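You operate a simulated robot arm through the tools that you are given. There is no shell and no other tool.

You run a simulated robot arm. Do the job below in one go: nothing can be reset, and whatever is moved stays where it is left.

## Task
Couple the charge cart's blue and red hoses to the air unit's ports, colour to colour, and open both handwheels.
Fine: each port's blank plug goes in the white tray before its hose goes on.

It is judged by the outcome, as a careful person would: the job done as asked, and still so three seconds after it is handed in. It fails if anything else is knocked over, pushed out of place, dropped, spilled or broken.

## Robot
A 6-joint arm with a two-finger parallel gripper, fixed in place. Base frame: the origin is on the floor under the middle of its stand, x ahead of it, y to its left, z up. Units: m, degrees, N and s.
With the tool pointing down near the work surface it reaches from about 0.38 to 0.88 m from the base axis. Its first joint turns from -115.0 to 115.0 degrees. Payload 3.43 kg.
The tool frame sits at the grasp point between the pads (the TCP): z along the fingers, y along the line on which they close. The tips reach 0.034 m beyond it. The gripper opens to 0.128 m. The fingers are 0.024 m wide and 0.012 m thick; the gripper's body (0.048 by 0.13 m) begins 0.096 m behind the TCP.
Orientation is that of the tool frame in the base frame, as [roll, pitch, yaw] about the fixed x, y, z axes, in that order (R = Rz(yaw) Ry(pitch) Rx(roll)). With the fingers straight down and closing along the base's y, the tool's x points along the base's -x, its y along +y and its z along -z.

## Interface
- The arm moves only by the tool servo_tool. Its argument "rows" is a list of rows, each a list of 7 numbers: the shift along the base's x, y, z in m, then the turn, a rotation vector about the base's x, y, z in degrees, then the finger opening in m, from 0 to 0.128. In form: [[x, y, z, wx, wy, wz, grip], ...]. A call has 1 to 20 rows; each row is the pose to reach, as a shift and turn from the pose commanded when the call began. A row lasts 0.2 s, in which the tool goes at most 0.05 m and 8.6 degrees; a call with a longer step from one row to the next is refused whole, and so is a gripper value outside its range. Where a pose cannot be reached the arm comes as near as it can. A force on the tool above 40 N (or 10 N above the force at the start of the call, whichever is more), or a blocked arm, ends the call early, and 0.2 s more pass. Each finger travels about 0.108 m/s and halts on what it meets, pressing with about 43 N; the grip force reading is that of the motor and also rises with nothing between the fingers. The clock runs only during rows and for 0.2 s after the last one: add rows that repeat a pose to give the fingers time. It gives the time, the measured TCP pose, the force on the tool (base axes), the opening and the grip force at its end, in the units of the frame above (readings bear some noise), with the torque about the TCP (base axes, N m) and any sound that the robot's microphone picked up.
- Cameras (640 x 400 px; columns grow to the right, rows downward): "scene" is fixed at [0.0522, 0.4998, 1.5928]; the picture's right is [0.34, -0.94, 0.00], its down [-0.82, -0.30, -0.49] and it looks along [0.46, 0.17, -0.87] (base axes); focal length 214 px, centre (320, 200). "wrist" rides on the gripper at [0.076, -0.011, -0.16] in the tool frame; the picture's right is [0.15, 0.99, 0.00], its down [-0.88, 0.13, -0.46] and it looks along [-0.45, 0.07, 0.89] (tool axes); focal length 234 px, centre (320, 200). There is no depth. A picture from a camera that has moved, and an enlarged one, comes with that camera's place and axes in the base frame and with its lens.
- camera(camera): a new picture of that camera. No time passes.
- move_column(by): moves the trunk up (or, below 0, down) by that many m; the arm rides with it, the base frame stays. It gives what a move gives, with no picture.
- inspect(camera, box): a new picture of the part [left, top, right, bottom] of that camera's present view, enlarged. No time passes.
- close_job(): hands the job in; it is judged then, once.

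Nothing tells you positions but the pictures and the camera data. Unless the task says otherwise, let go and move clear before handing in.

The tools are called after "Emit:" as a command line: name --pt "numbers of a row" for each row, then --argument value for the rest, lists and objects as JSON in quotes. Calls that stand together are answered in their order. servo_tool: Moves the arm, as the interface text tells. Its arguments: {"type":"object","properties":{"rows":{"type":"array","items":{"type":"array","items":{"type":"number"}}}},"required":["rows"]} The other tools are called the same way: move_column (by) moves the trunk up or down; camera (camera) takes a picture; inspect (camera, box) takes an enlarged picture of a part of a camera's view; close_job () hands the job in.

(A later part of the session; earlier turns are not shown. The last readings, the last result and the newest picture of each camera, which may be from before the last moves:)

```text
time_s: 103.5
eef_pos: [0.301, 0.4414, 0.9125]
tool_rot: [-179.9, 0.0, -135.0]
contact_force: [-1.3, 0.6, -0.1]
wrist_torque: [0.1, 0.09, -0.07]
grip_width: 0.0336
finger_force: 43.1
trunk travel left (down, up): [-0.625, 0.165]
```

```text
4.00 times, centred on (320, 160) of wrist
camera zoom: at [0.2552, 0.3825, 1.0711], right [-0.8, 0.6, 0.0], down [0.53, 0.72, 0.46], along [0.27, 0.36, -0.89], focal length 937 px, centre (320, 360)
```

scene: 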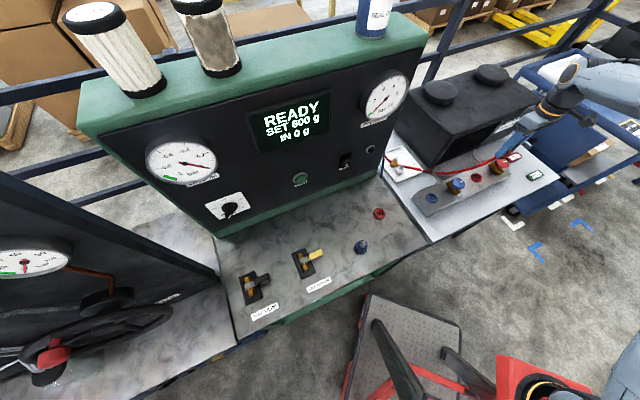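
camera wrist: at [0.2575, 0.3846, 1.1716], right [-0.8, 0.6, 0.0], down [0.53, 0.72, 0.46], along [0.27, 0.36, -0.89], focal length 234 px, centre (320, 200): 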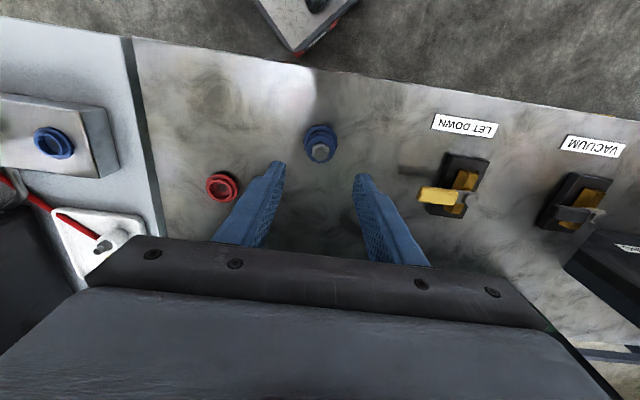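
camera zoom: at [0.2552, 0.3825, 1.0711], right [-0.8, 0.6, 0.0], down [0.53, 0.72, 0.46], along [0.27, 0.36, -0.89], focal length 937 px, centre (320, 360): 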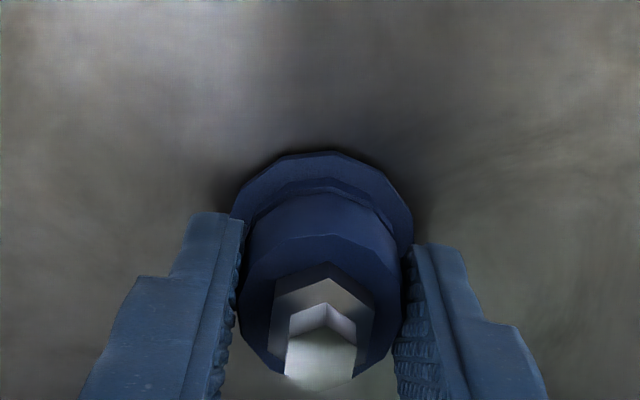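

Blue coupling gripped just like the others. Lifting and carrying it to above the blue port.

Emit:
servo_tool --pt "0 0 0.004 0 0 0 0.02" --pt "0 0 0.01 0 0 0 0.02" --pt "0 0 0.02 0 0 0 0.02" --pt "0 0 0.04 0 0 0 0.02" --pt "0 0 0.08 0 0 0 0.02" --pt "0 0 0.1 0 0 0 0.02" --pt "0.03 -0.0216 0.1 0 0 0 0.02" --pt "0.06 -0.0433 0.1 0 0 0 0.02" --pt "0.09 -0.065 0.1 0 0 0 0.02" --pt "0.12 -0.0866 0.1 0 0 0 0.02" --pt "0.15 -0.1082 0.1 0 0 0 0.02" --pt "0.18 -0.1298 0.1 0 0 0 0.02" --pt "0.21 -0.1515 0.1 0 0 0 0.02" --pt "0.24 -0.1731 0.1 0 0 0 0.02" --pt "0.27 -0.1948 0.1 0 0 0 0.02" --pt "0.2999 -0.2164 0.1 0 0 0 0.02" --pt "0.2999 -0.2164 0.06 0 0 0 0.02" --pt "0.2999 -0.2164 0.03 0 0 0 0.02" --pt "0.2999 -0.2164 0.03 0 0 0 0.02"

Emit:
camera --camera "wrist"

Emit:
inspect --camera "wrist" --box '[280, 110, 360, 210]'

Emit:
inspect --camera "scene" --box '[360, 110, 540, 240]'

```text
time_s: 107.5
eef_pos: [0.6023, 0.2271, 0.9416]
tool_rot: [-179.9, 0.0, -135.1]
contact_force: [0.0, -0.5, -1.4]
wrist_torque: [-0.02, 0.03, 0.03]
grip_width: 0.0337
finger_force: 43.2
trunk travel left (down, up): [-0.625, 0.165]
```

```text
taken
camera wrist: at [0.5559, 0.1667, 1.101], right [-0.8, 0.6, 0.0], down [0.53, 0.72, 0.46], along [0.27, 0.36, -0.89], focal length 234 px, centre (320, 200)
```

wrist: 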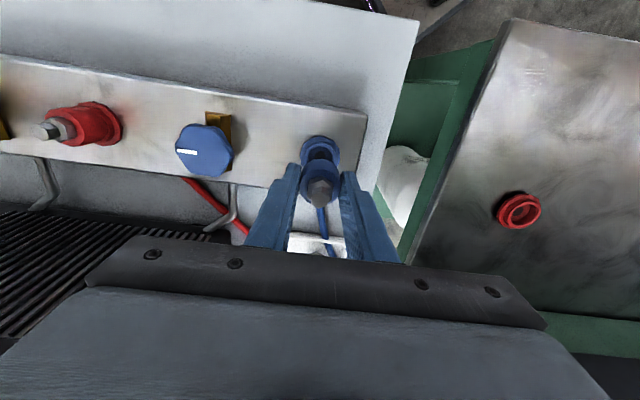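

```text
4.00 times, centred on (320, 160) of wrist
camera zoom: at [0.5559, 0.1667, 1.101], right [-0.8, 0.6, 0.0], down [0.53, 0.72, 0.46], along [0.27, 0.36, -0.89], focal length 937 px, centre (320, 360)
```

zoom: 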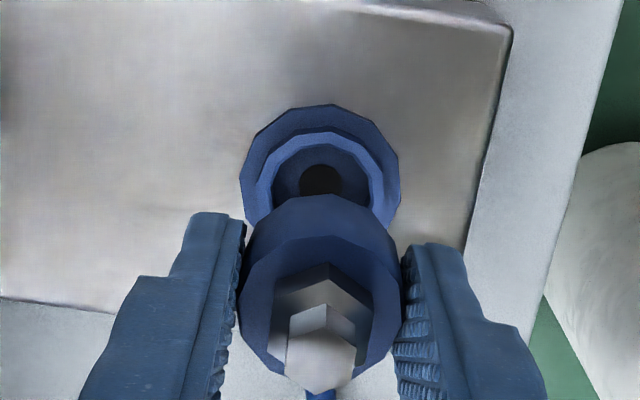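

```text
3.08 times, centred on (450, 175) of scene
camera zoom: at [0.0522, 0.4998, 1.5928], right [0.34, -0.94, 0.0], down [-0.82, -0.3, -0.49], along [0.46, 0.17, -0.87], focal length 660 px, centre (-80, 277)
```

zoom: 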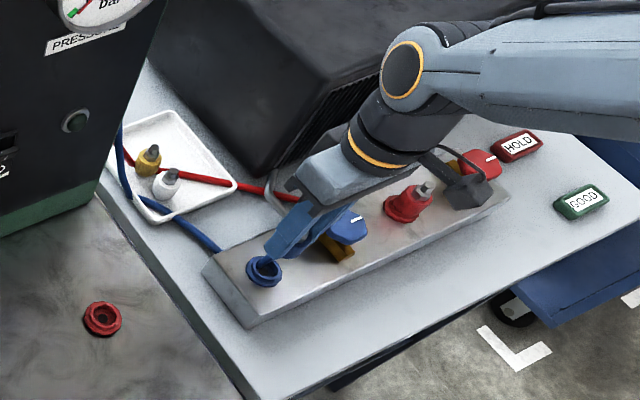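

Sideways alignment is right; the coupling is about 1.6 mm too far forward. Correcting and starting insertion slowly.

Emit:
servo_tool --pt "-0.0011 -0.0011 -0.008 0 0 0 0.02" --pt "-0.0011 -0.0011 -0.016 0 0 0 0.02" --pt "-0.0011 -0.0011 -0.02 0 0 0 0.02" --pt "-0.0011 -0.0011 -0.02 0 0 0 0.02"

Emit:
inspect --camera "wrist" --box '[280, 110, 360, 210]'

```text
time_s: 108.5
eef_pos: [0.5986, 0.2252, 0.9211]
tool_rot: [-179.9, 0.0, -135.0]
contact_force: [-0.6, 0.5, -0.7]
wrist_torque: [0.02, 0.03, -0.01]
grip_width: 0.0339
finger_force: 42.9
trunk travel left (down, up): [-0.625, 0.165]
```

```text
4.00 times, centred on (320, 160) of wrist
camera zoom: at [0.554, 0.165, 1.0804], right [-0.8, 0.6, 0.0], down [0.53, 0.72, 0.46], along [0.27, 0.36, -0.89], focal length 937 px, centre (320, 360)
```

zoom: 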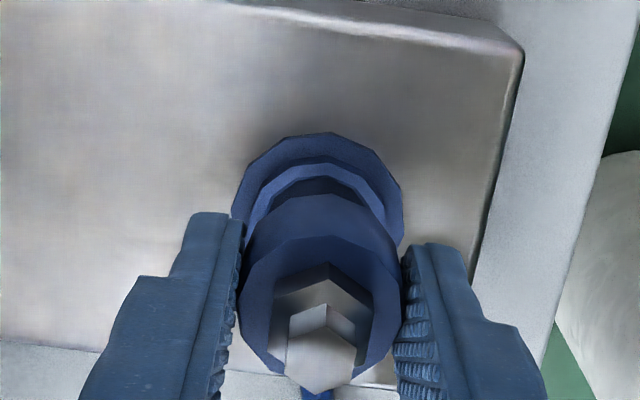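

Emit:
servo_tool --pt "0.0013 0.0005 0 0 0 0 0.02" --pt "0.0013 0.0005 -0.002 0 0 0 0.02" --pt "0.0013 0.0005 -0.002 0 0 0 0.02"

Emit:
inspect --camera "wrist" --box '[280, 110, 360, 210]'

```text
time_s: 109.3
eef_pos: [0.6005, 0.2253, 0.9194]
tool_rot: [-180.0, 0.0, -135.0]
contact_force: [-0.2, -0.3, -0.8]
wrist_torque: [0.02, -0.03, 0.02]
grip_width: 0.0336
finger_force: 43.0
trunk travel left (down, up): [-0.625, 0.165]
```

```text
4.00 times, centred on (320, 160) of wrist
camera zoom: at [0.5557, 0.1654, 1.0788], right [-0.8, 0.6, 0.0], down [0.53, 0.72, 0.46], along [0.27, 0.36, -0.89], focal length 937 px, centre (320, 360)
```

zoom: 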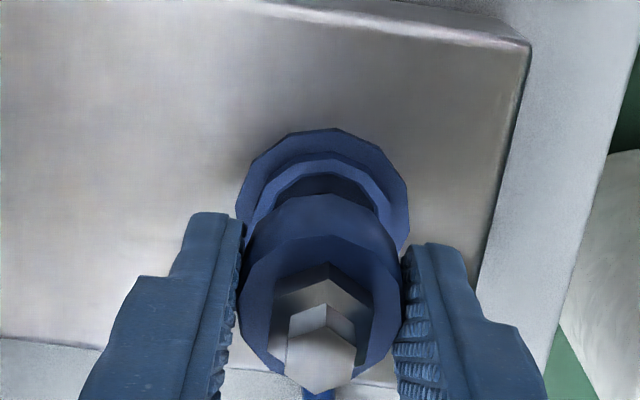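

Aligned. Inserting slowly.

Emit:
servo_tool --pt "-0.0003 0.0003 -0.003 0 0 0 0.02" --pt "-0.0003 0.0003 -0.006 0 0 0 0.02" --pt "-0.0003 0.0003 -0.009 0 0 0 0.02" --pt "-0.0003 0.0003 -0.012 0 0 0 0.02"

Emit:
inspect --camera "wrist" --box '[280, 110, 360, 210]'

```text
time_s: 110.3
eef_pos: [0.6014, 0.2272, 0.9071]
tool_rot: [-179.9, -0.1, -135.0]
contact_force: [0.3, 0.4, -1.2]
wrist_torque: [0.05, 0.01, 0.03]
grip_width: 0.0336
finger_force: 43.3
trunk travel left (down, up): [-0.625, 0.165]
```

```text
4.00 times, centred on (320, 160) of wrist
camera zoom: at [0.5553, 0.1664, 1.0668], right [-0.8, 0.6, 0.0], down [0.53, 0.72, 0.46], along [0.27, 0.36, -0.89], focal length 937 px, centre (320, 360)
```

zoom: 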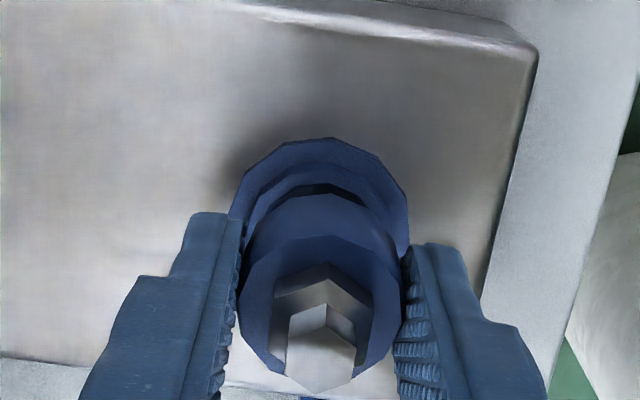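

Emit:
servo_tool --pt "0 0 -0.003 0 0 0 0.02" --pt "0 0 -0.006 0 0 0 0.02" --pt "0 0 -0.009 0 0 0 0.02" --pt "0 0 -0.011 0 0 0 0.02" --pt "0 0 -0.012 0 0 0 0.02"

Emit:
inspect --camera "wrist" --box '[280, 110, 360, 210]'

```text
time_s: 111.5
eef_pos: [0.602, 0.2263, 0.8959]
tool_rot: [-179.8, 0.0, -135.1]
contact_force: [0.4, 0.5, -1.5]
wrist_torque: [-0.01, -0.01, -0.04]
grip_width: 0.0337
finger_force: 43.1
trunk travel left (down, up): [-0.625, 0.165]
```

```text
4.00 times, centred on (320, 160) of wrist
camera zoom: at [0.5555, 0.1666, 1.055], right [-0.8, 0.6, 0.0], down [0.53, 0.72, 0.46], along [0.27, 0.36, -0.89], focal length 937 px, centre (320, 360)
```

zoom: 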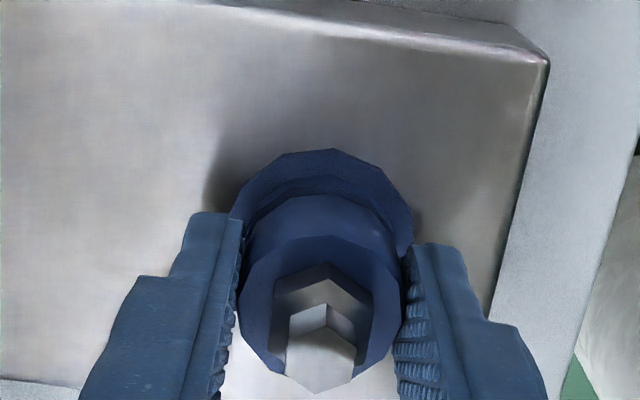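

Emit:
servo_tool --pt "0 0 -0.001 0 0 0 0.02" --pt "0 0 -0.002 0 0 0 0.02" --pt "0 0 -0.003 0 0 0 0.02" --pt "0 0 -0.004 0 0 0 0.02" --pt "0 0 -0.004 0 0 0 0.02"

Emit:
inspect --camera "wrist" --box '[280, 110, 360, 210]'

```text
time_s: 112.8
eef_pos: [0.6007, 0.2262, 0.892]
tool_rot: [-179.7, 0.2, -135.0]
contact_force: [3.6, -1.1, 26.3]
wrist_torque: [0.08, 0.38, 0.02]
grip_width: 0.0339
finger_force: 43.3
trunk travel left (down, up): [-0.625, 0.165]
```

```text
4.00 times, centred on (320, 160) of wrist
camera zoom: at [0.5549, 0.1662, 1.0518], right [-0.8, 0.6, 0.0], down [0.53, 0.71, 0.46], along [0.28, 0.37, -0.89], focal length 937 px, centre (320, 360)
```

zoom: 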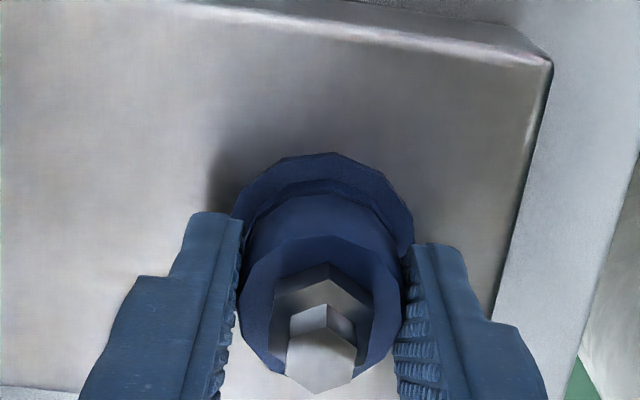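

Emit:
servo_tool --pt "0 0 -0.0005 0 0 0 0.02" --pt "0 0 -0.001 0 0 0 0.02"

```text
time_s: 113.3
eef_pos: [0.6012, 0.2267, 0.8916]
tool_rot: [-179.8, 0.1, -135.0]
contact_force: [3.2, -1.9, 35.7]
wrist_torque: [0.25, 0.24, 0.0]
grip_width: 0.0337
finger_force: 42.9
trunk travel left (down, up): [-0.625, 0.165]
```

Hard stop at about 36 N: the blue coupling is home. Unloading, releasing and rising.

Emit:
servo_tool --pt "0 0 0.0025 0 0 0 0.02" --pt "0 0 0.003 0 0 0 0.036" --pt "0 0 0.003 0 0 0 0.045" --pt "0 0 0.003 0 0 0 0.06" --pt "0 0 0.003 0 0 0 0.06" --pt "0 0 0.03 0 0 0 0.06" --pt "0 0 0.07 0 0 0 0.06" --pt "0 0 0.11 0 0 0 0.06"

Emit:
camera --camera "wrist"

Emit:
inspect --camera "scene" --box '[360, 110, 540, 240]'

Emit:
inspect --camera "wrist" --box '[160, 90, 360, 200]'

```text
time_s: 115.2
eef_pos: [0.6021, 0.2272, 1.0001]
tool_rot: [-179.9, 0.0, -135.0]
contact_force: [-0.1, 0.0, -0.1]
wrist_torque: [-0.04, 0.03, 0.01]
grip_width: 0.0598
finger_force: 0.0
trunk travel left (down, up): [-0.625, 0.165]
```

```text
taken
camera wrist: at [0.5557, 0.1673, 1.1596], right [-0.8, 0.6, 0.0], down [0.53, 0.72, 0.45], along [0.27, 0.36, -0.89], focal length 234 px, centre (320, 200)
```

wrist: 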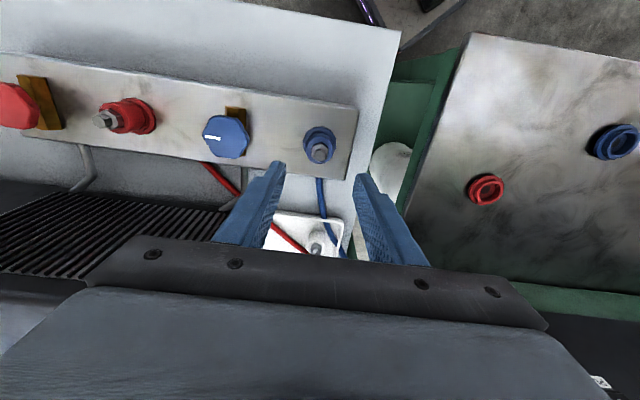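

```text
3.08 times, centred on (450, 175) of scene
camera zoom: at [0.0522, 0.4998, 1.5928], right [0.34, -0.94, 0.0], down [-0.82, -0.3, -0.49], along [0.46, 0.17, -0.87], focal length 660 px, centre (-80, 277)
```

zoom: 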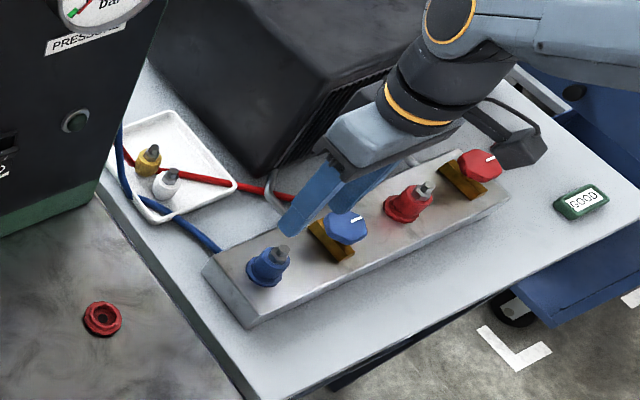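

```text
3.20 times, centred on (260, 145) of wrist
camera zoom: at [0.5557, 0.1673, 1.1596], right [-0.8, 0.6, 0.0], down [0.53, 0.72, 0.45], along [0.27, 0.36, -0.89], focal length 749 px, centre (512, 376)
```

zoom: 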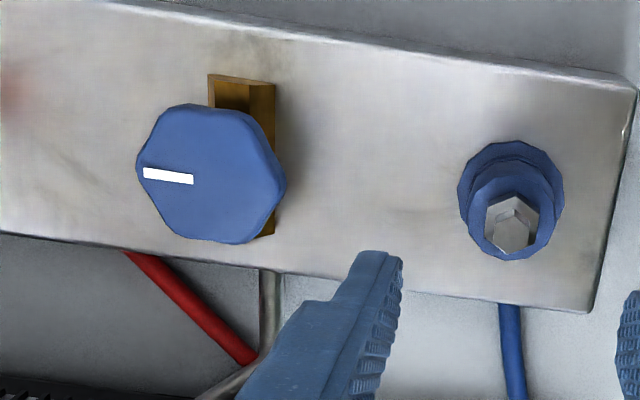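

Both hoses are coupled, colour to colour. Now the handwheels: I'll take a lower, tilted view of the blue wheel to judge its thickness and the valve body beneath before gripping.

Emit:
servo_tool --pt "0.0046 -0.0336 0 0 0 0 0.06" --pt "0.0092 -0.0672 0 0 0 0 0.06" --pt "0.0138 -0.1008 0 0 0 0 0.06" --pt "0.0184 -0.1344 0 0 0 0 0.06" --pt "0.023 -0.168 0 0 0 0 0.06" --pt "0.023 -0.168 -0.01 4.95 -4.95 0 0.06" --pt "0.023 -0.168 -0.02 9.9 -9.9 0 0.06" --pt "0.023 -0.168 -0.035 14.85 -14.85 0 0.06" --pt "0.023 -0.168 -0.05 19.8 -19.8 0 0.06" --pt "0.023 -0.168 -0.065 24.75 -24.75 0 0.06"

Emit:
camera --camera "wrist"

Emit:
inspect --camera "wrist" --box '[240, 60, 440, 240]'

```text
time_s: 117.3
eef_pos: [0.6227, 0.0589, 0.9358]
tool_rot: [-179.9, 35.1, -135.0]
contact_force: [0.2, -0.2, 0.4]
wrist_torque: [-0.02, 0.0, 0.0]
grip_width: 0.0602
finger_force: 0.1
trunk travel left (down, up): [-0.625, 0.165]
```

```text
taken
camera wrist: at [0.5222, -0.0569, 1.023], right [-0.78, 0.62, -0.09], down [0.23, 0.42, 0.88], along [0.58, 0.67, -0.47], focal length 234 px, centre (320, 200)
```

wrist: 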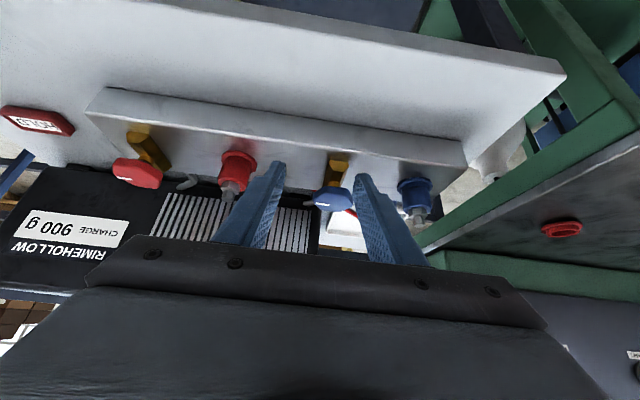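

```text
2.22 times, centred on (340, 150) of wrist
camera zoom: at [0.5222, -0.0569, 1.023], right [-0.78, 0.62, -0.09], down [0.23, 0.42, 0.88], along [0.58, 0.67, -0.47], focal length 520 px, centre (276, 311)
```

zoom: 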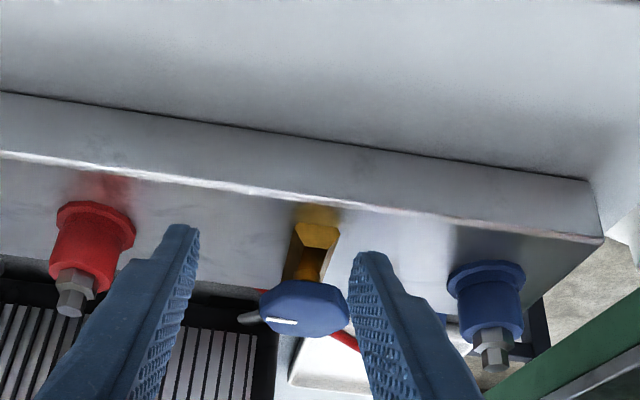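

Emit:
inspect --camera "wrist" --box '[310, 140, 370, 220]'

Emit:
inspect --camera "wrist" --box '[90, 110, 190, 200]'

Emit:
inspect --camera "scene" --box '[435, 160, 515, 220]'

```text
5.00 times, centred on (340, 180) of wrist
camera zoom: at [0.5222, -0.0569, 1.023], right [-0.78, 0.62, -0.09], down [0.23, 0.42, 0.88], along [0.58, 0.67, -0.47], focal length 1171 px, centre (220, 300)
```

zoom: 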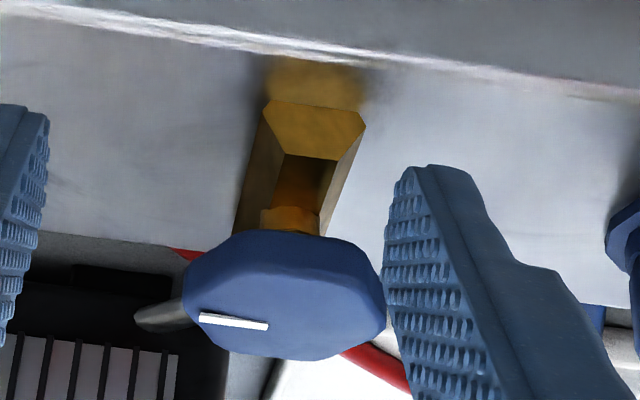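

```text
4.44 times, centred on (140, 155) of wrist
camera zoom: at [0.5222, -0.0569, 1.023], right [-0.78, 0.62, -0.09], down [0.23, 0.42, 0.88], along [0.58, 0.67, -0.47], focal length 1041 px, centre (1120, 400)
```

zoom: 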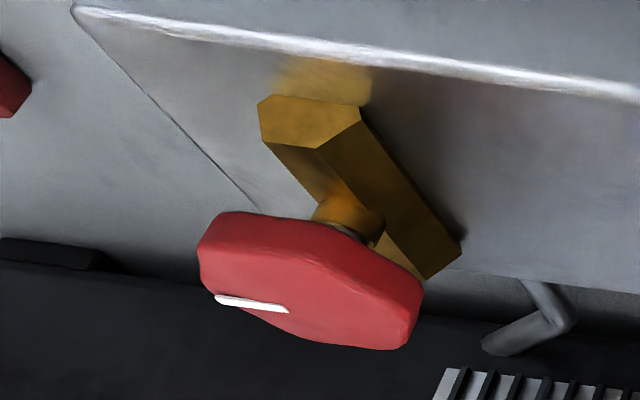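

```text
6.67 times, centred on (475, 190) of scene
camera zoom: at [0.0522, 0.4998, 1.5928], right [0.34, -0.94, 0.0], down [-0.82, -0.3, -0.49], along [0.46, 0.17, -0.87], focal length 1430 px, centre (-713, 267)
```

zoom: 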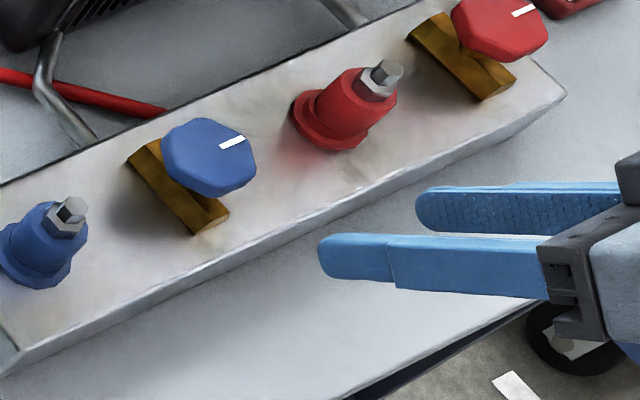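

The wheels are hex knobs (~47 mm across flats, top ≈ 0.886, underside ≈ 0.874) on a neck above the brass body (top ≈ 0.861). I'll straighten up, move above the blue wheel, and orient the fingers to a pair of flats.

Emit:
servo_tool --pt "0 0 0.015 -4.95 4.95 0 0.06" --pt "0 0 0.03 -9.9 9.9 0 0.06" --pt "0 0 0.045 -14.85 14.85 0 0.06" --pt "0 0 0.065 -19.8 19.8 0 0.06" --pt "0 0 0.085 -24.75 24.75 0 0.08"

Emit:
servo_tool --pt "0.005 0.008 0 0 0 -8 0.08" --pt "0.01 0.016 0 0 0 -16 0.08" --pt "0.015 0.024 0 0 0 -24 0.08" --pt "0.02 0.032 0 0 0 -32 0.08" --pt "0.025 0.04 0 0 0 -40 0.08" --pt "0.03 0.048 0 0 0 -48 0.08" --pt "0.035 0.056 0 0 0 -56 0.08" --pt "0.04 0.064 0 0 0 -64 0.08" --pt "0.045 0.072 0 0 0 -72 0.08" --pt "0.05 0.08 0 0 0 -80 0.08" --pt "0.054 0.0895 0 0 0 -88 0.08" --pt "0.054 0.0895 0 0 0 -90 0.08"

Emit:
camera --camera "wrist"

Emit:
inspect --camera "wrist" --box '[270, 100, 370, 200]'

```text
time_s: 118.5
eef_pos: [0.6255, 0.057, 1.022]
tool_rot: [-179.8, -0.1, -135.1]
contact_force: [0.3, -0.6, -0.1]
wrist_torque: [0.04, -0.04, 0.03]
grip_width: 0.0801
finger_force: 0.0
trunk travel left (down, up): [-0.625, 0.165]
```

```text
time_s: 121.2
eef_pos: [0.6788, 0.1482, 1.0208]
tool_rot: [-179.8, 0.1, 134.9]
contact_force: [0.2, -0.2, 0.5]
wrist_torque: [-0.02, 0.03, 0.01]
grip_width: 0.0799
finger_force: 0.1
trunk travel left (down, up): [-0.625, 0.165]
```

```text
taken
camera wrist: at [0.6172, 0.1952, 1.1797], right [0.6, 0.8, 0.0], down [0.71, -0.53, 0.46], along [0.36, -0.27, -0.89], focal length 234 px, centre (320, 200)
```

wrist: 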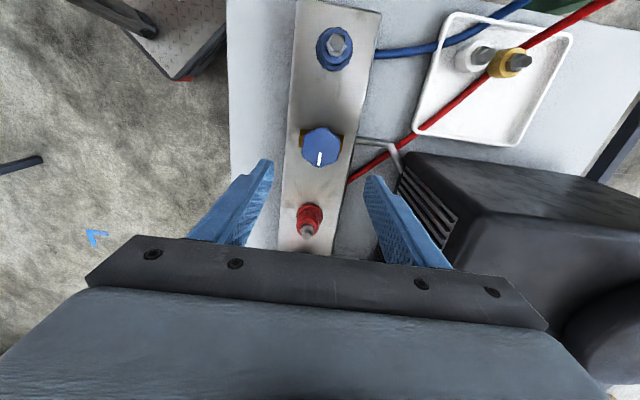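

```text
4.00 times, centred on (320, 150) of wrist
camera zoom: at [0.6172, 0.1952, 1.1797], right [0.6, 0.8, 0.0], down [0.71, -0.53, 0.46], along [0.36, -0.27, -0.89], focal length 937 px, centre (320, 400)
```

zoom: 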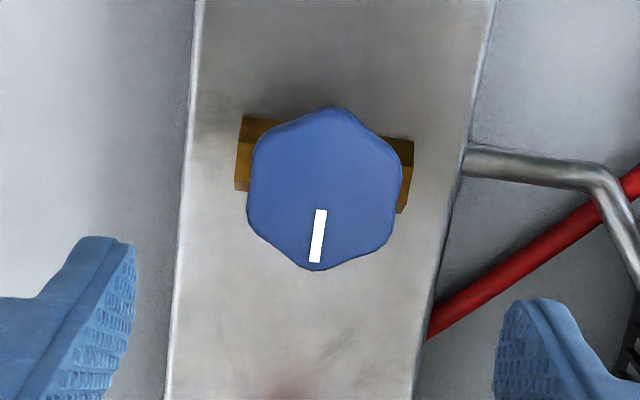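

Centred over the blue wheel with the fingers facing two flats. Lowering so the tips stay above the brass body, then closing on the wheel.

Emit:
servo_tool --pt "0.0002 0.0016 -0.03 0 0 0 0.08" --pt "0.0002 0.0016 -0.06 0 0 0 0.08" --pt "0.0002 0.0016 -0.09 0 0 0 0.08" --pt "0.0002 0.0016 -0.117 0 0 0 0.08" --pt "0.0002 0.0016 -0.117 0 0 0 0.06" --pt "0.0002 0.0016 -0.117 0 0 0 0.035" --pt "0.0002 0.0016 -0.117 0 0 0 0.035" --pt "0.0002 0.0016 -0.117 0 0 0 0.035"

Emit:
inspect --camera "wrist" --box '[270, 110, 370, 230]'

Emit:
inspect --camera "scene" --box '[435, 160, 495, 210]'

```text
time_s: 123.0
eef_pos: [0.6776, 0.1498, 0.9032]
tool_rot: [-179.7, 0.0, 135.0]
contact_force: [-3.7, -1.7, -3.1]
wrist_torque: [0.01, -0.33, 0.02]
grip_width: 0.0466
finger_force: 44.9
trunk travel left (down, up): [-0.625, 0.165]
```

```text
3.33 times, centred on (320, 170) of wrist
camera zoom: at [0.6168, 0.197, 1.062], right [0.6, 0.8, 0.0], down [0.72, -0.53, 0.46], along [0.36, -0.27, -0.89], focal length 781 px, centre (320, 300)
```

zoom: 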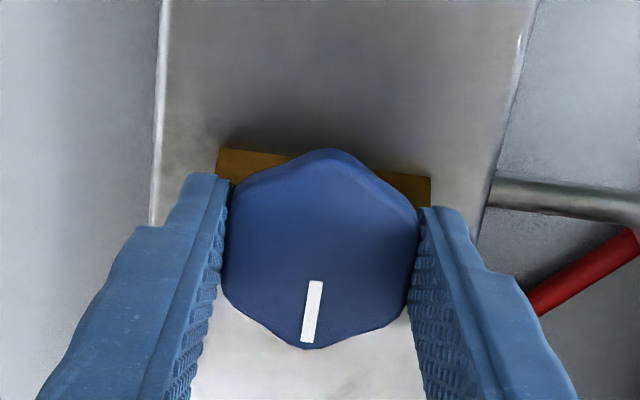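

```text
8.00 times, centred on (465, 185) of scene
camera zoom: at [0.0522, 0.4998, 1.5928], right [0.34, -0.94, 0.0], down [-0.82, -0.3, -0.49], along [0.46, 0.17, -0.87], focal length 1716 px, centre (-840, 320)
```

zoom: 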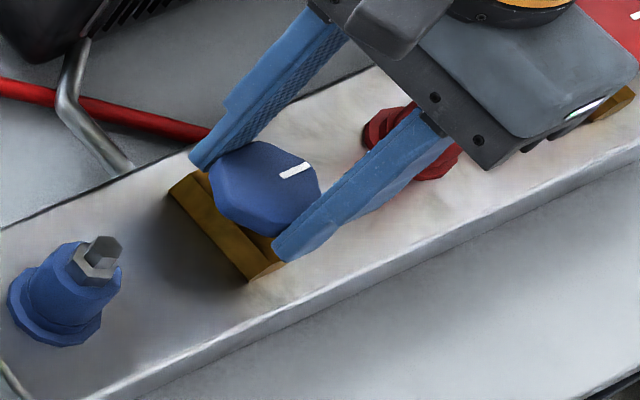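

Gripped on the flats (46.6 mm). Turning counter-clockwise a small amount first, watching torque.

Emit:
servo_tool --pt "0 0 0 0 0 4 0.035" --pt "0 0 0 0 0 8 0.035" --pt "0 0 0 0 0 12 0.035"

Emit:
inspect --camera "scene" --box '[435, 160, 495, 210]'

Emit:
inspect --camera "wrist" --box '[270, 110, 370, 230]'

```text
time_s: 123.8
eef_pos: [0.677, 0.1502, 0.9019]
tool_rot: [-179.8, 0.0, 147.1]
contact_force: [-7.0, -2.0, -7.6]
wrist_torque: [-0.41, -0.38, -0.02]
grip_width: 0.0463
finger_force: 45.3
trunk travel left (down, up): [-0.625, 0.165]
```

```text
8.00 times, centred on (465, 185) of scene
camera zoom: at [0.0522, 0.4998, 1.5928], right [0.34, -0.94, 0.0], down [-0.82, -0.3, -0.49], along [0.46, 0.17, -0.87], focal length 1716 px, centre (-840, 320)
```

zoom: 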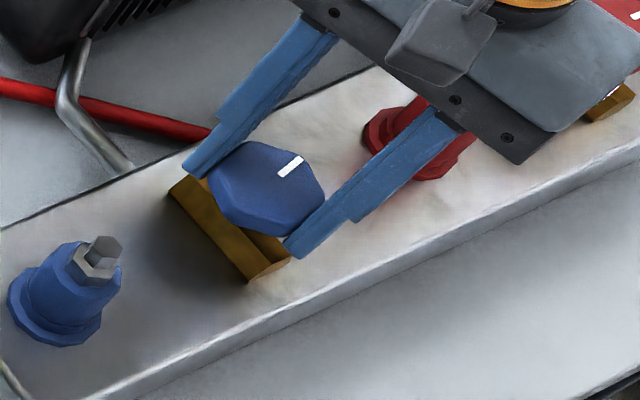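

```text
3.33 times, centred on (320, 170) of wrist
camera zoom: at [0.6084, 0.1828, 1.062], right [0.41, 0.91, 0.0], down [0.81, -0.37, 0.45], along [0.41, -0.19, -0.89], focal length 781 px, centre (320, 300)
```

zoom: 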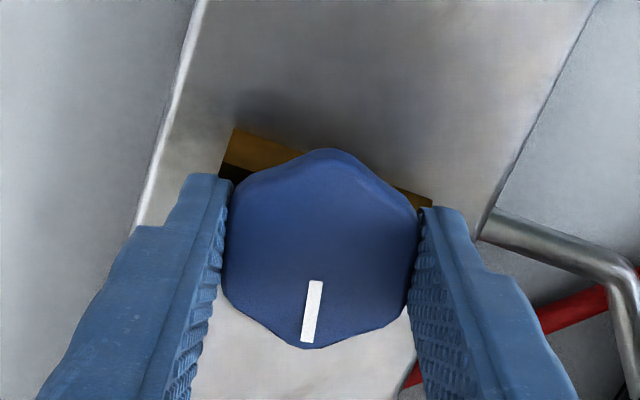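

The wheel turns freely with the gripper. Continuing counter-clockwise.

Emit:
servo_tool --pt "0 0 0 0 0 8 0.035" --pt "0 0 0 0 0 16 0.035" --pt "0 0 0 0 0 24 0.035" --pt "0 0 0 0 0 32 0.035" --pt "0 0 0 0 0 40 0.035" --pt "0 0 0 0 0 48 0.035" --pt "0 0 0 0 0 48 0.035"

Emit:
inspect --camera "scene" --box '[435, 160, 495, 210]'

```text
time_s: 125.3
eef_pos: [0.6776, 0.1476, 0.9019]
tool_rot: [-179.9, -0.2, -164.9]
contact_force: [-21.3, -5.5, -16.3]
wrist_torque: [0.04, 0.4, 0.0]
grip_width: 0.0464
finger_force: 44.6
trunk travel left (down, up): [-0.625, 0.165]
```

```text
8.00 times, centred on (465, 185) of scene
camera zoom: at [0.0522, 0.4998, 1.5928], right [0.34, -0.94, 0.0], down [-0.82, -0.3, -0.49], along [0.46, 0.17, -0.87], focal length 1716 px, centre (-840, 320)
```

zoom: 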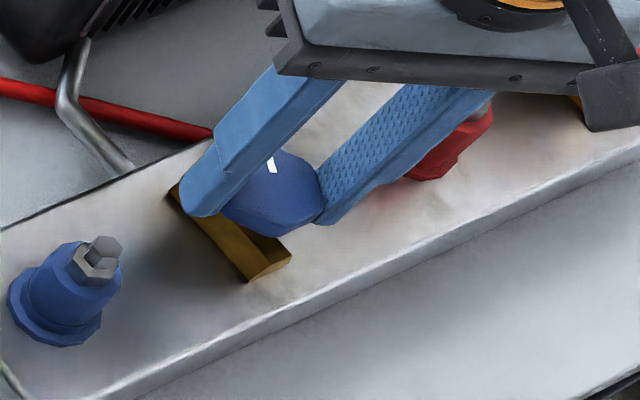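

Emit:
inspect --camera "wrist" --box '[270, 110, 370, 230]'

```text
3.33 times, centred on (320, 170) of wrist
camera zoom: at [0.6078, 0.1192, 1.0623], right [-0.4, 0.92, 0.0], down [0.82, 0.36, 0.45], along [0.42, 0.18, -0.89], focal length 781 px, centre (320, 300)
```

zoom: 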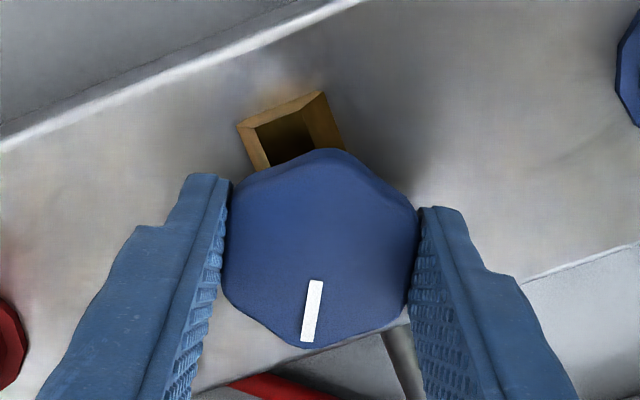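

The wheel stays seated in the fingers; the slight side load is from being ~1.5 mm off its axis. I'll keep turning with a small correction.

Emit:
servo_tool --pt "0 -0.0015 -0.001 0 0 0 0.035" --pt "0 -0.0016 -0.001 0 0 8 0.035" --pt "0.0002 -0.0018 -0.001 0 0 16 0.035" --pt "0.0003 -0.002 -0.001 0 0 24 0.035" --pt "0.0005 -0.0022 -0.001 0 0 32 0.035" --pt "0.0007 -0.0024 -0.001 0 0 40 0.035" --pt "0.0009 -0.0025 -0.001 0 0 48 0.035" --pt "0.001 -0.0025 -0.001 0 0 56 0.035" --pt "0.001 -0.0025 -0.001 0 0 60 0.035"

Emit:
inspect --camera "scene" --box '[435, 160, 495, 210]'

Emit:
inspect --camera "wrist" --box '[270, 110, 370, 230]'

```text
time_s: 127.3
eef_pos: [0.6792, 0.1481, 0.9038]
tool_rot: [-179.9, 0.0, -105.0]
contact_force: [-20.2, 12.5, 10.8]
wrist_torque: [0.23, 0.75, -0.23]
grip_width: 0.0473
finger_force: 45.3
trunk travel left (down, up): [-0.625, 0.165]
```

```text
8.00 times, centred on (465, 185) of scene
camera zoom: at [0.0522, 0.4998, 1.5928], right [0.34, -0.94, 0.0], down [-0.82, -0.3, -0.49], along [0.46, 0.17, -0.87], focal length 1716 px, centre (-840, 320)
```

zoom: 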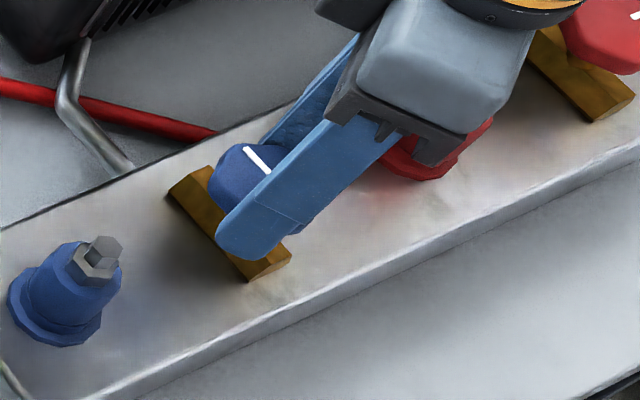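

```text
3.33 times, centred on (320, 170) of wrist
camera zoom: at [0.6698, 0.072, 1.0626], right [-0.99, 0.11, 0.0], down [0.1, 0.89, 0.45], along [0.05, 0.45, -0.89], focal length 781 px, centre (320, 300)
```

zoom: 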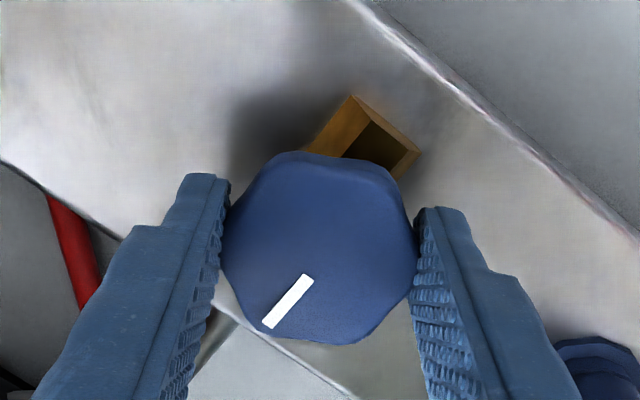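

The wheel followed for about 90° and then stopped while the fingers slipped on: its line now points along the brass valve body, a quarter-turn to open. Releasing and checking.

Emit:
servo_tool --pt "0 0 0 0 0 0 0.055" --pt "0 0 0 0 0 0 0.075" --pt "0 0 0 0 0 0 0.08" --pt "0 0 0.03 0 0 0 0.08" --pt "0 0 0.07 0 0 0 0.08" --pt "0 0 0.11 0 0 0 0.08"

Emit:
inspect --camera "wrist" --box '[250, 80, 400, 220]'

Emit:
inspect --camera "scene" --box '[425, 140, 525, 210]'

```text
time_s: 128.8
eef_pos: [0.6814, 0.1478, 1.0118]
tool_rot: [-180.0, 0.0, -105.0]
contact_force: [0.2, 0.6, 0.2]
wrist_torque: [-0.01, 0.06, -0.02]
grip_width: 0.0799
finger_force: 0.0
trunk travel left (down, up): [-0.625, 0.165]
```

```text
2.86 times, centred on (325, 150) of wrist
camera zoom: at [0.6726, 0.0727, 1.1713], right [-0.99, 0.11, 0.0], down [0.1, 0.88, 0.46], along [0.05, 0.45, -0.89], focal length 669 px, centre (306, 343)
```

zoom: 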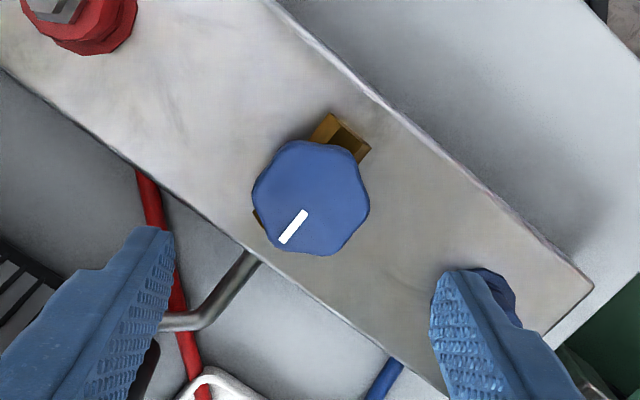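

```text
5.71 times, centred on (475, 175) of scene
camera zoom: at [0.0522, 0.4998, 1.5928], right [0.34, -0.94, 0.0], down [-0.82, -0.3, -0.49], along [0.46, 0.17, -0.87], focal length 1226 px, centre (-566, 343)
```

zoom: 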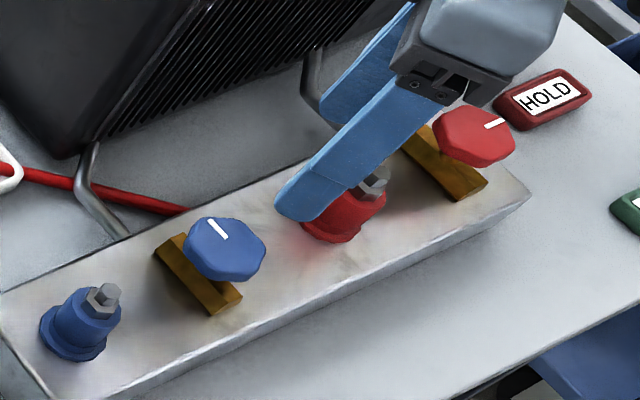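

Blue wheel is open (line in line with the valve body). Now over to the red wheel, turning the gripper back to the starting orientation.

Emit:
servo_tool --pt "0.011 -0.011 0.005 0 0 -8 0.08" --pt "0.022 -0.022 0.01 0 0 -16 0.08" --pt "0.033 -0.033 0.01 0 0 -24 0.08" --pt "0.044 -0.044 0.01 0 0 -32 0.08" --pt "0.055 -0.055 0.01 0 0 -40 0.08" --pt "0.066 -0.066 0.01 0 0 -48 0.08" --pt "0.077 -0.077 0.01 0 0 -56 0.08" --pt "0.088 -0.088 0.01 0 0 -64 0.08" --pt "0.099 -0.099 0.01 0 0 -72 0.08" --pt "0.11 -0.11 0.01 0 0 -80 0.08" --pt "0.121 -0.121 0.01 0 0 -88 0.08" --pt "0.132 -0.132 0.01 0 0 -96 0.08" --pt "0.143 -0.143 0.01 0 0 -104 0.08" --pt "0.154 -0.154 0.01 0 0 -112 0.08" --pt "0.1635 -0.1653 0.01 0 0 -120 0.08" --pt "0.1635 -0.1653 0.01 0 0 -120 0.08"

Emit:
camera --camera "wrist"

Emit:
inspect --camera "wrist" --box '[270, 100, 370, 200]'

```text
time_s: 132.2
eef_pos: [0.8442, -0.0185, 1.0212]
tool_rot: [-179.9, 0.1, 134.9]
contact_force: [1.0, -0.2, -0.3]
wrist_torque: [0.02, -0.01, 0.03]
grip_width: 0.08
finger_force: 0.0
trunk travel left (down, up): [-0.625, 0.165]
```

```text
taken
camera wrist: at [0.7826, 0.0293, 1.1808], right [0.6, 0.8, 0.0], down [0.71, -0.53, 0.46], along [0.36, -0.27, -0.89], focal length 234 px, centre (320, 200)
```

wrist: 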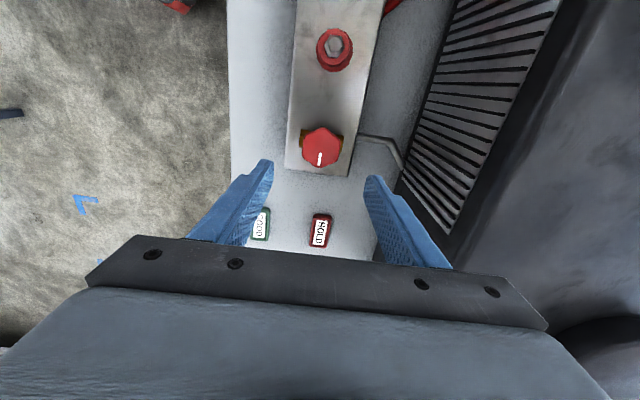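

```text
4.00 times, centred on (320, 150) of wrist
camera zoom: at [0.7826, 0.0293, 1.1808], right [0.6, 0.8, 0.0], down [0.71, -0.53, 0.46], along [0.36, -0.27, -0.89], focal length 937 px, centre (320, 400)
```

zoom: 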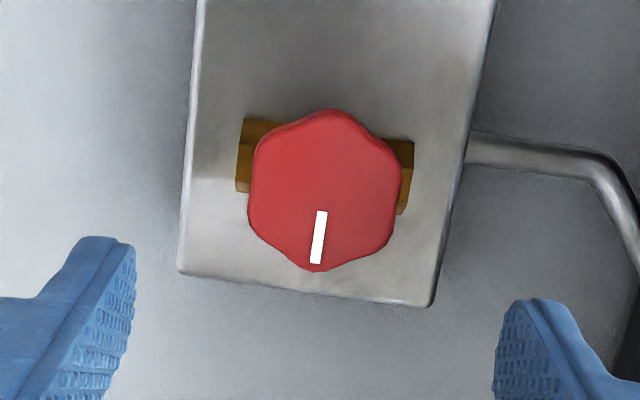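

The view matches the blue wheel's almost exactly, so I'll use the same approach with a 1 mm correction.

Emit:
servo_tool --pt "0.0007 0.0007 -0.03 0 0 0 0.08" --pt "0.0007 0.0007 -0.06 0 0 0 0.08" --pt "0.0007 0.0007 -0.09 0 0 0 0.08" --pt "0.0007 0.0007 -0.1178 0 0 0 0.08" --pt "0.0007 0.0007 -0.1178 0 0 0 0.06" --pt "0.0007 0.0007 -0.1178 0 0 0 0.035" --pt "0.0007 0.0007 -0.1178 0 0 0 0.035" --pt "0.0007 0.0007 -0.1178 0 0 0 0.035"

Emit:
inspect --camera "wrist" --box '[270, 110, 370, 230]'

Emit:
inspect --camera "scene" --box '[460, 130, 540, 200]'

```text
time_s: 133.9
eef_pos: [0.844, -0.0173, 0.9066]
tool_rot: [-179.9, 0.0, 135.1]
contact_force: [8.3, 5.1, -4.1]
wrist_torque: [-0.1, -1.29, 0.03]
grip_width: 0.0464
finger_force: 45.1
trunk travel left (down, up): [-0.625, 0.165]
```

```text
3.33 times, centred on (320, 170) of wrist
camera zoom: at [0.7826, 0.0307, 1.0642], right [0.6, 0.8, 0.0], down [0.72, -0.53, 0.46], along [0.37, -0.27, -0.89], focal length 781 px, centre (320, 300)
```

zoom: 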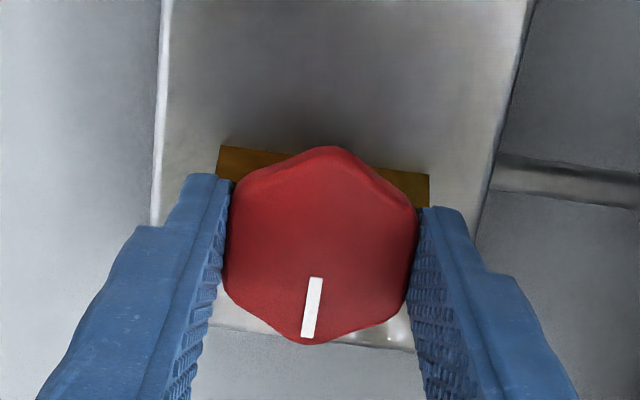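

```text
5.71 times, centred on (500, 165) of scene
camera zoom: at [0.0522, 0.4998, 1.5928], right [0.34, -0.94, 0.0], down [-0.82, -0.3, -0.49], along [0.46, 0.17, -0.87], focal length 1226 px, centre (-709, 400)
```

zoom: 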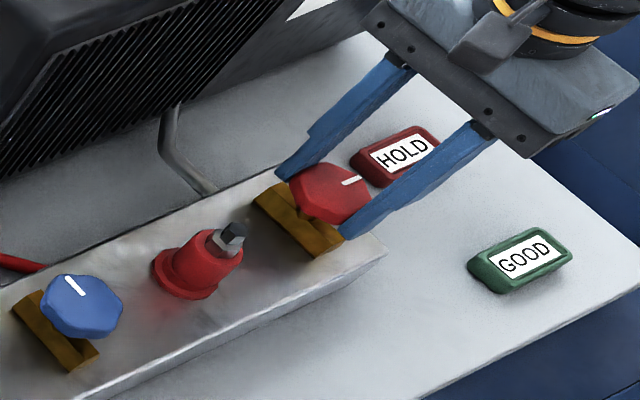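

Gripped. Turning the red wheel counter-clockwise.

Emit:
servo_tool --pt "0.0007 0.0007 -0.001 0 0 4 0.035" --pt "0.0007 0.0007 -0.001 0 0 10 0.035" --pt "0.0007 0.0007 -0.001 0 0 18 0.035" --pt "0.0007 0.0007 -0.001 0 0 26 0.035" --pt "0.0007 0.0007 -0.001 0 0 34 0.035" --pt "0.0007 0.0007 -0.001 0 0 42 0.035"

Emit:
inspect --camera "wrist" --box '[270, 110, 370, 230]'

```text
time_s: 135.3
eef_pos: [0.8432, -0.0163, 0.9055]
tool_rot: [-179.9, 0.0, 177.1]
contact_force: [-5.6, -2.3, 22.2]
wrist_torque: [0.24, 1.12, 0.0]
grip_width: 0.0464
finger_force: 44.9
trunk travel left (down, up): [-0.625, 0.165]
```

```text
3.33 times, centred on (320, 170) of wrist
camera zoom: at [0.767, -0.0233, 1.0641], right [-0.1, 1.0, 0.0], down [0.89, 0.09, 0.46], along [0.45, 0.04, -0.89], focal length 781 px, centre (320, 300)
```

zoom: 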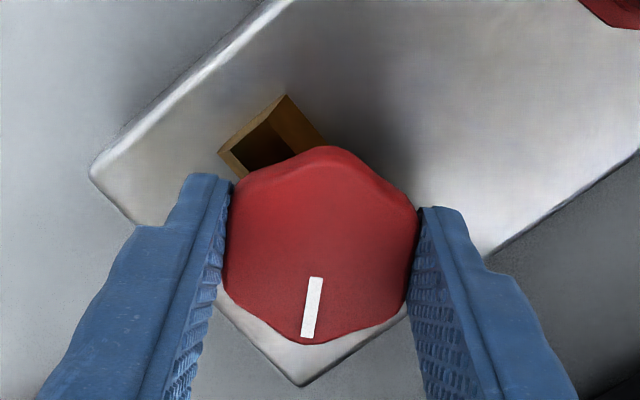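

Emit:
servo_tool --pt "0 0 0.0018 0 0 0 0.035" --pt "0 0 0.0018 0 0 8 0.035" --pt "0 0 0.0018 0 0 16 0.035" --pt "0 0 0.0018 0 0 24 0.035" --pt "0 0 0.0018 0 0 32 0.035" --pt "0 0 0.0018 0 0 40 0.035" --pt "0 0 0.0018 0 0 48 0.035"

Emit:
inspect --camera "wrist" --box '[270, 110, 370, 230]'

```text
time_s: 136.9
eef_pos: [0.844, -0.0184, 0.9043]
tool_rot: [-179.8, -0.1, -135.1]
contact_force: [-6.1, -18.3, -0.9]
wrist_torque: [0.03, -0.72, -0.07]
grip_width: 0.0463
finger_force: 44.9
trunk travel left (down, up): [-0.625, 0.165]
```

```text
3.33 times, centred on (320, 170) of wrist
camera zoom: at [0.7983, -0.079, 1.0643], right [-0.8, 0.6, 0.0], down [0.53, 0.72, 0.45], along [0.27, 0.36, -0.89], focal length 781 px, centre (320, 300)
```

zoom: 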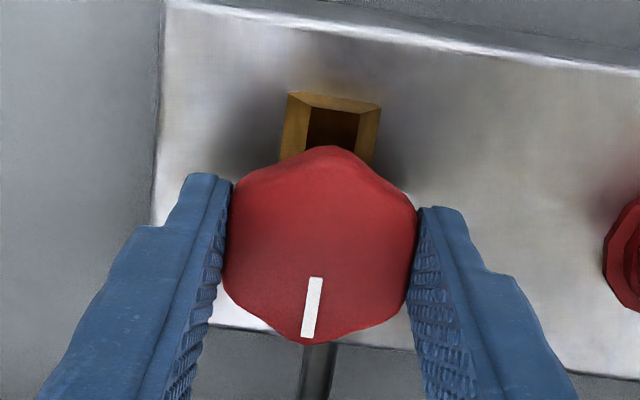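

Turned 90° with no slip so far. I'll continue a little to confirm it reaches its stop like the blue one.

Emit:
servo_tool --pt "0 -0.001 0 0 0 3 0.035" --pt "0 -0.001 0 0 0 6 0.035" --pt "0 -0.001 0 0 0 9 0.035" --pt "0 -0.001 0 0 0 12 0.035"

Emit:
inspect --camera "wrist" --box '[270, 110, 370, 230]'

```text
time_s: 137.9
eef_pos: [0.8456, -0.0186, 0.9048]
tool_rot: [-180.0, 0.0, -123.0]
contact_force: [7.5, -10.3, -5.5]
wrist_torque: [-0.04, -0.18, -1.02]
grip_width: 0.0485
finger_force: 44.8
trunk travel left (down, up): [-0.625, 0.165]
```

```text
3.33 times, centred on (320, 170) of wrist
camera zoom: at [0.8132, -0.0863, 1.0646], right [-0.91, 0.41, 0.0], down [0.37, 0.81, 0.46], along [0.19, 0.41, -0.89], focal length 781 px, centre (320, 300)
```

zoom: 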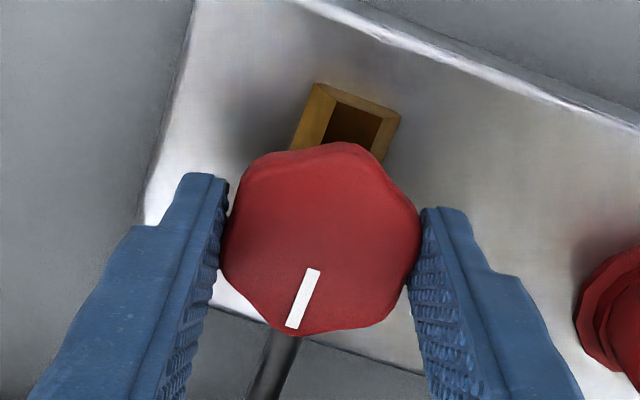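

It hit its stop at 90° (about 1 N·m of resistance). Releasing and rising.

Emit:
servo_tool --pt "0 0 0 0 0 0 0.055" --pt "0 0 0 0 0 0 0.075" --pt "0 0 0 0 0 0 0.08" --pt "0 0 0.03 0 0 0 0.08" --pt "0 0 0.07 0 0 0 0.08" --pt "0 0 0.11 0 0 0 0.08" --pt "-0.02 -0.02 0.13 0 0 0 0.08"

Emit:
camera --camera "wrist"

Emit:
camera --camera "scene"

Emit:
inspect --camera "scene" --box '[420, 130, 540, 220]'

```text
time_s: 139.6
eef_pos: [0.8223, -0.0371, 1.0348]
tool_rot: [-180.0, -0.1, -122.9]
contact_force: [0.3, 1.2, -0.8]
wrist_torque: [-0.01, 0.06, 0.01]
grip_width: 0.0798
finger_force: 0.1
trunk travel left (down, up): [-0.625, 0.165]
```

```text
taken
camera wrist: at [0.7894, -0.1057, 1.1934], right [-0.91, 0.42, 0.0], down [0.37, 0.81, 0.45], along [0.19, 0.41, -0.89], focal length 234 px, centre (320, 200)
```

wrist: 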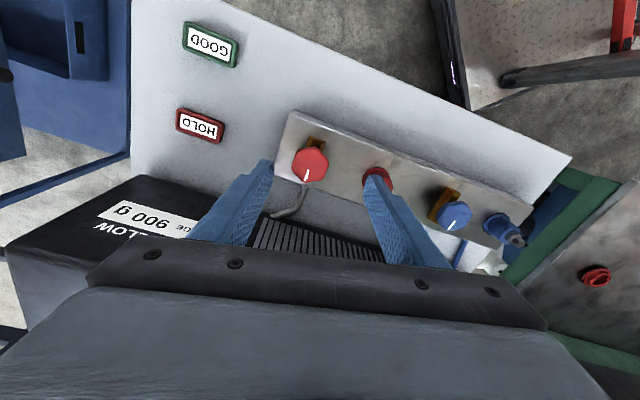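

```text
taken
```

scene: 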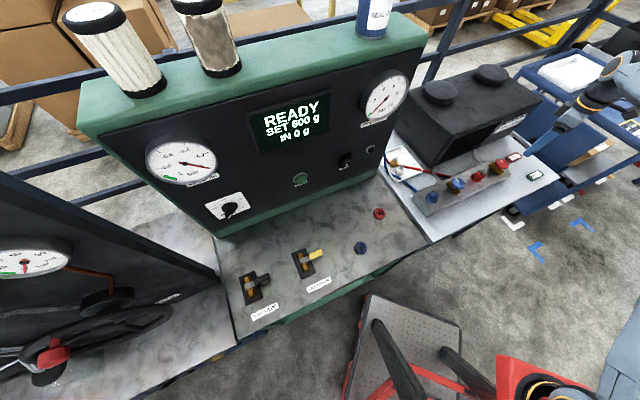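

```text
4.44 times, centred on (480, 175) of scene
camera zoom: at [0.0522, 0.4998, 1.5928], right [0.34, -0.94, 0.0], down [-0.82, -0.3, -0.49], along [0.46, 0.17, -0.87], focal length 953 px, centre (-391, 311)
```

zoom: 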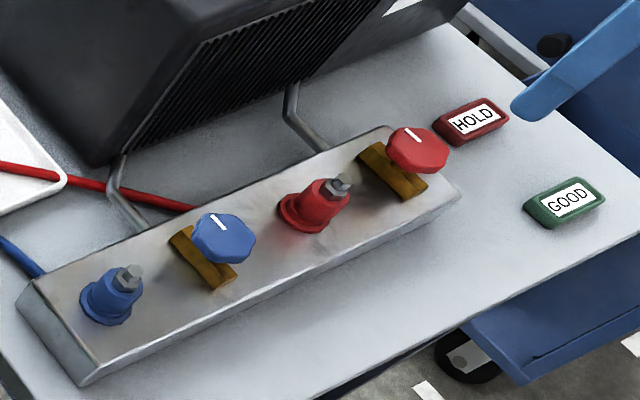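

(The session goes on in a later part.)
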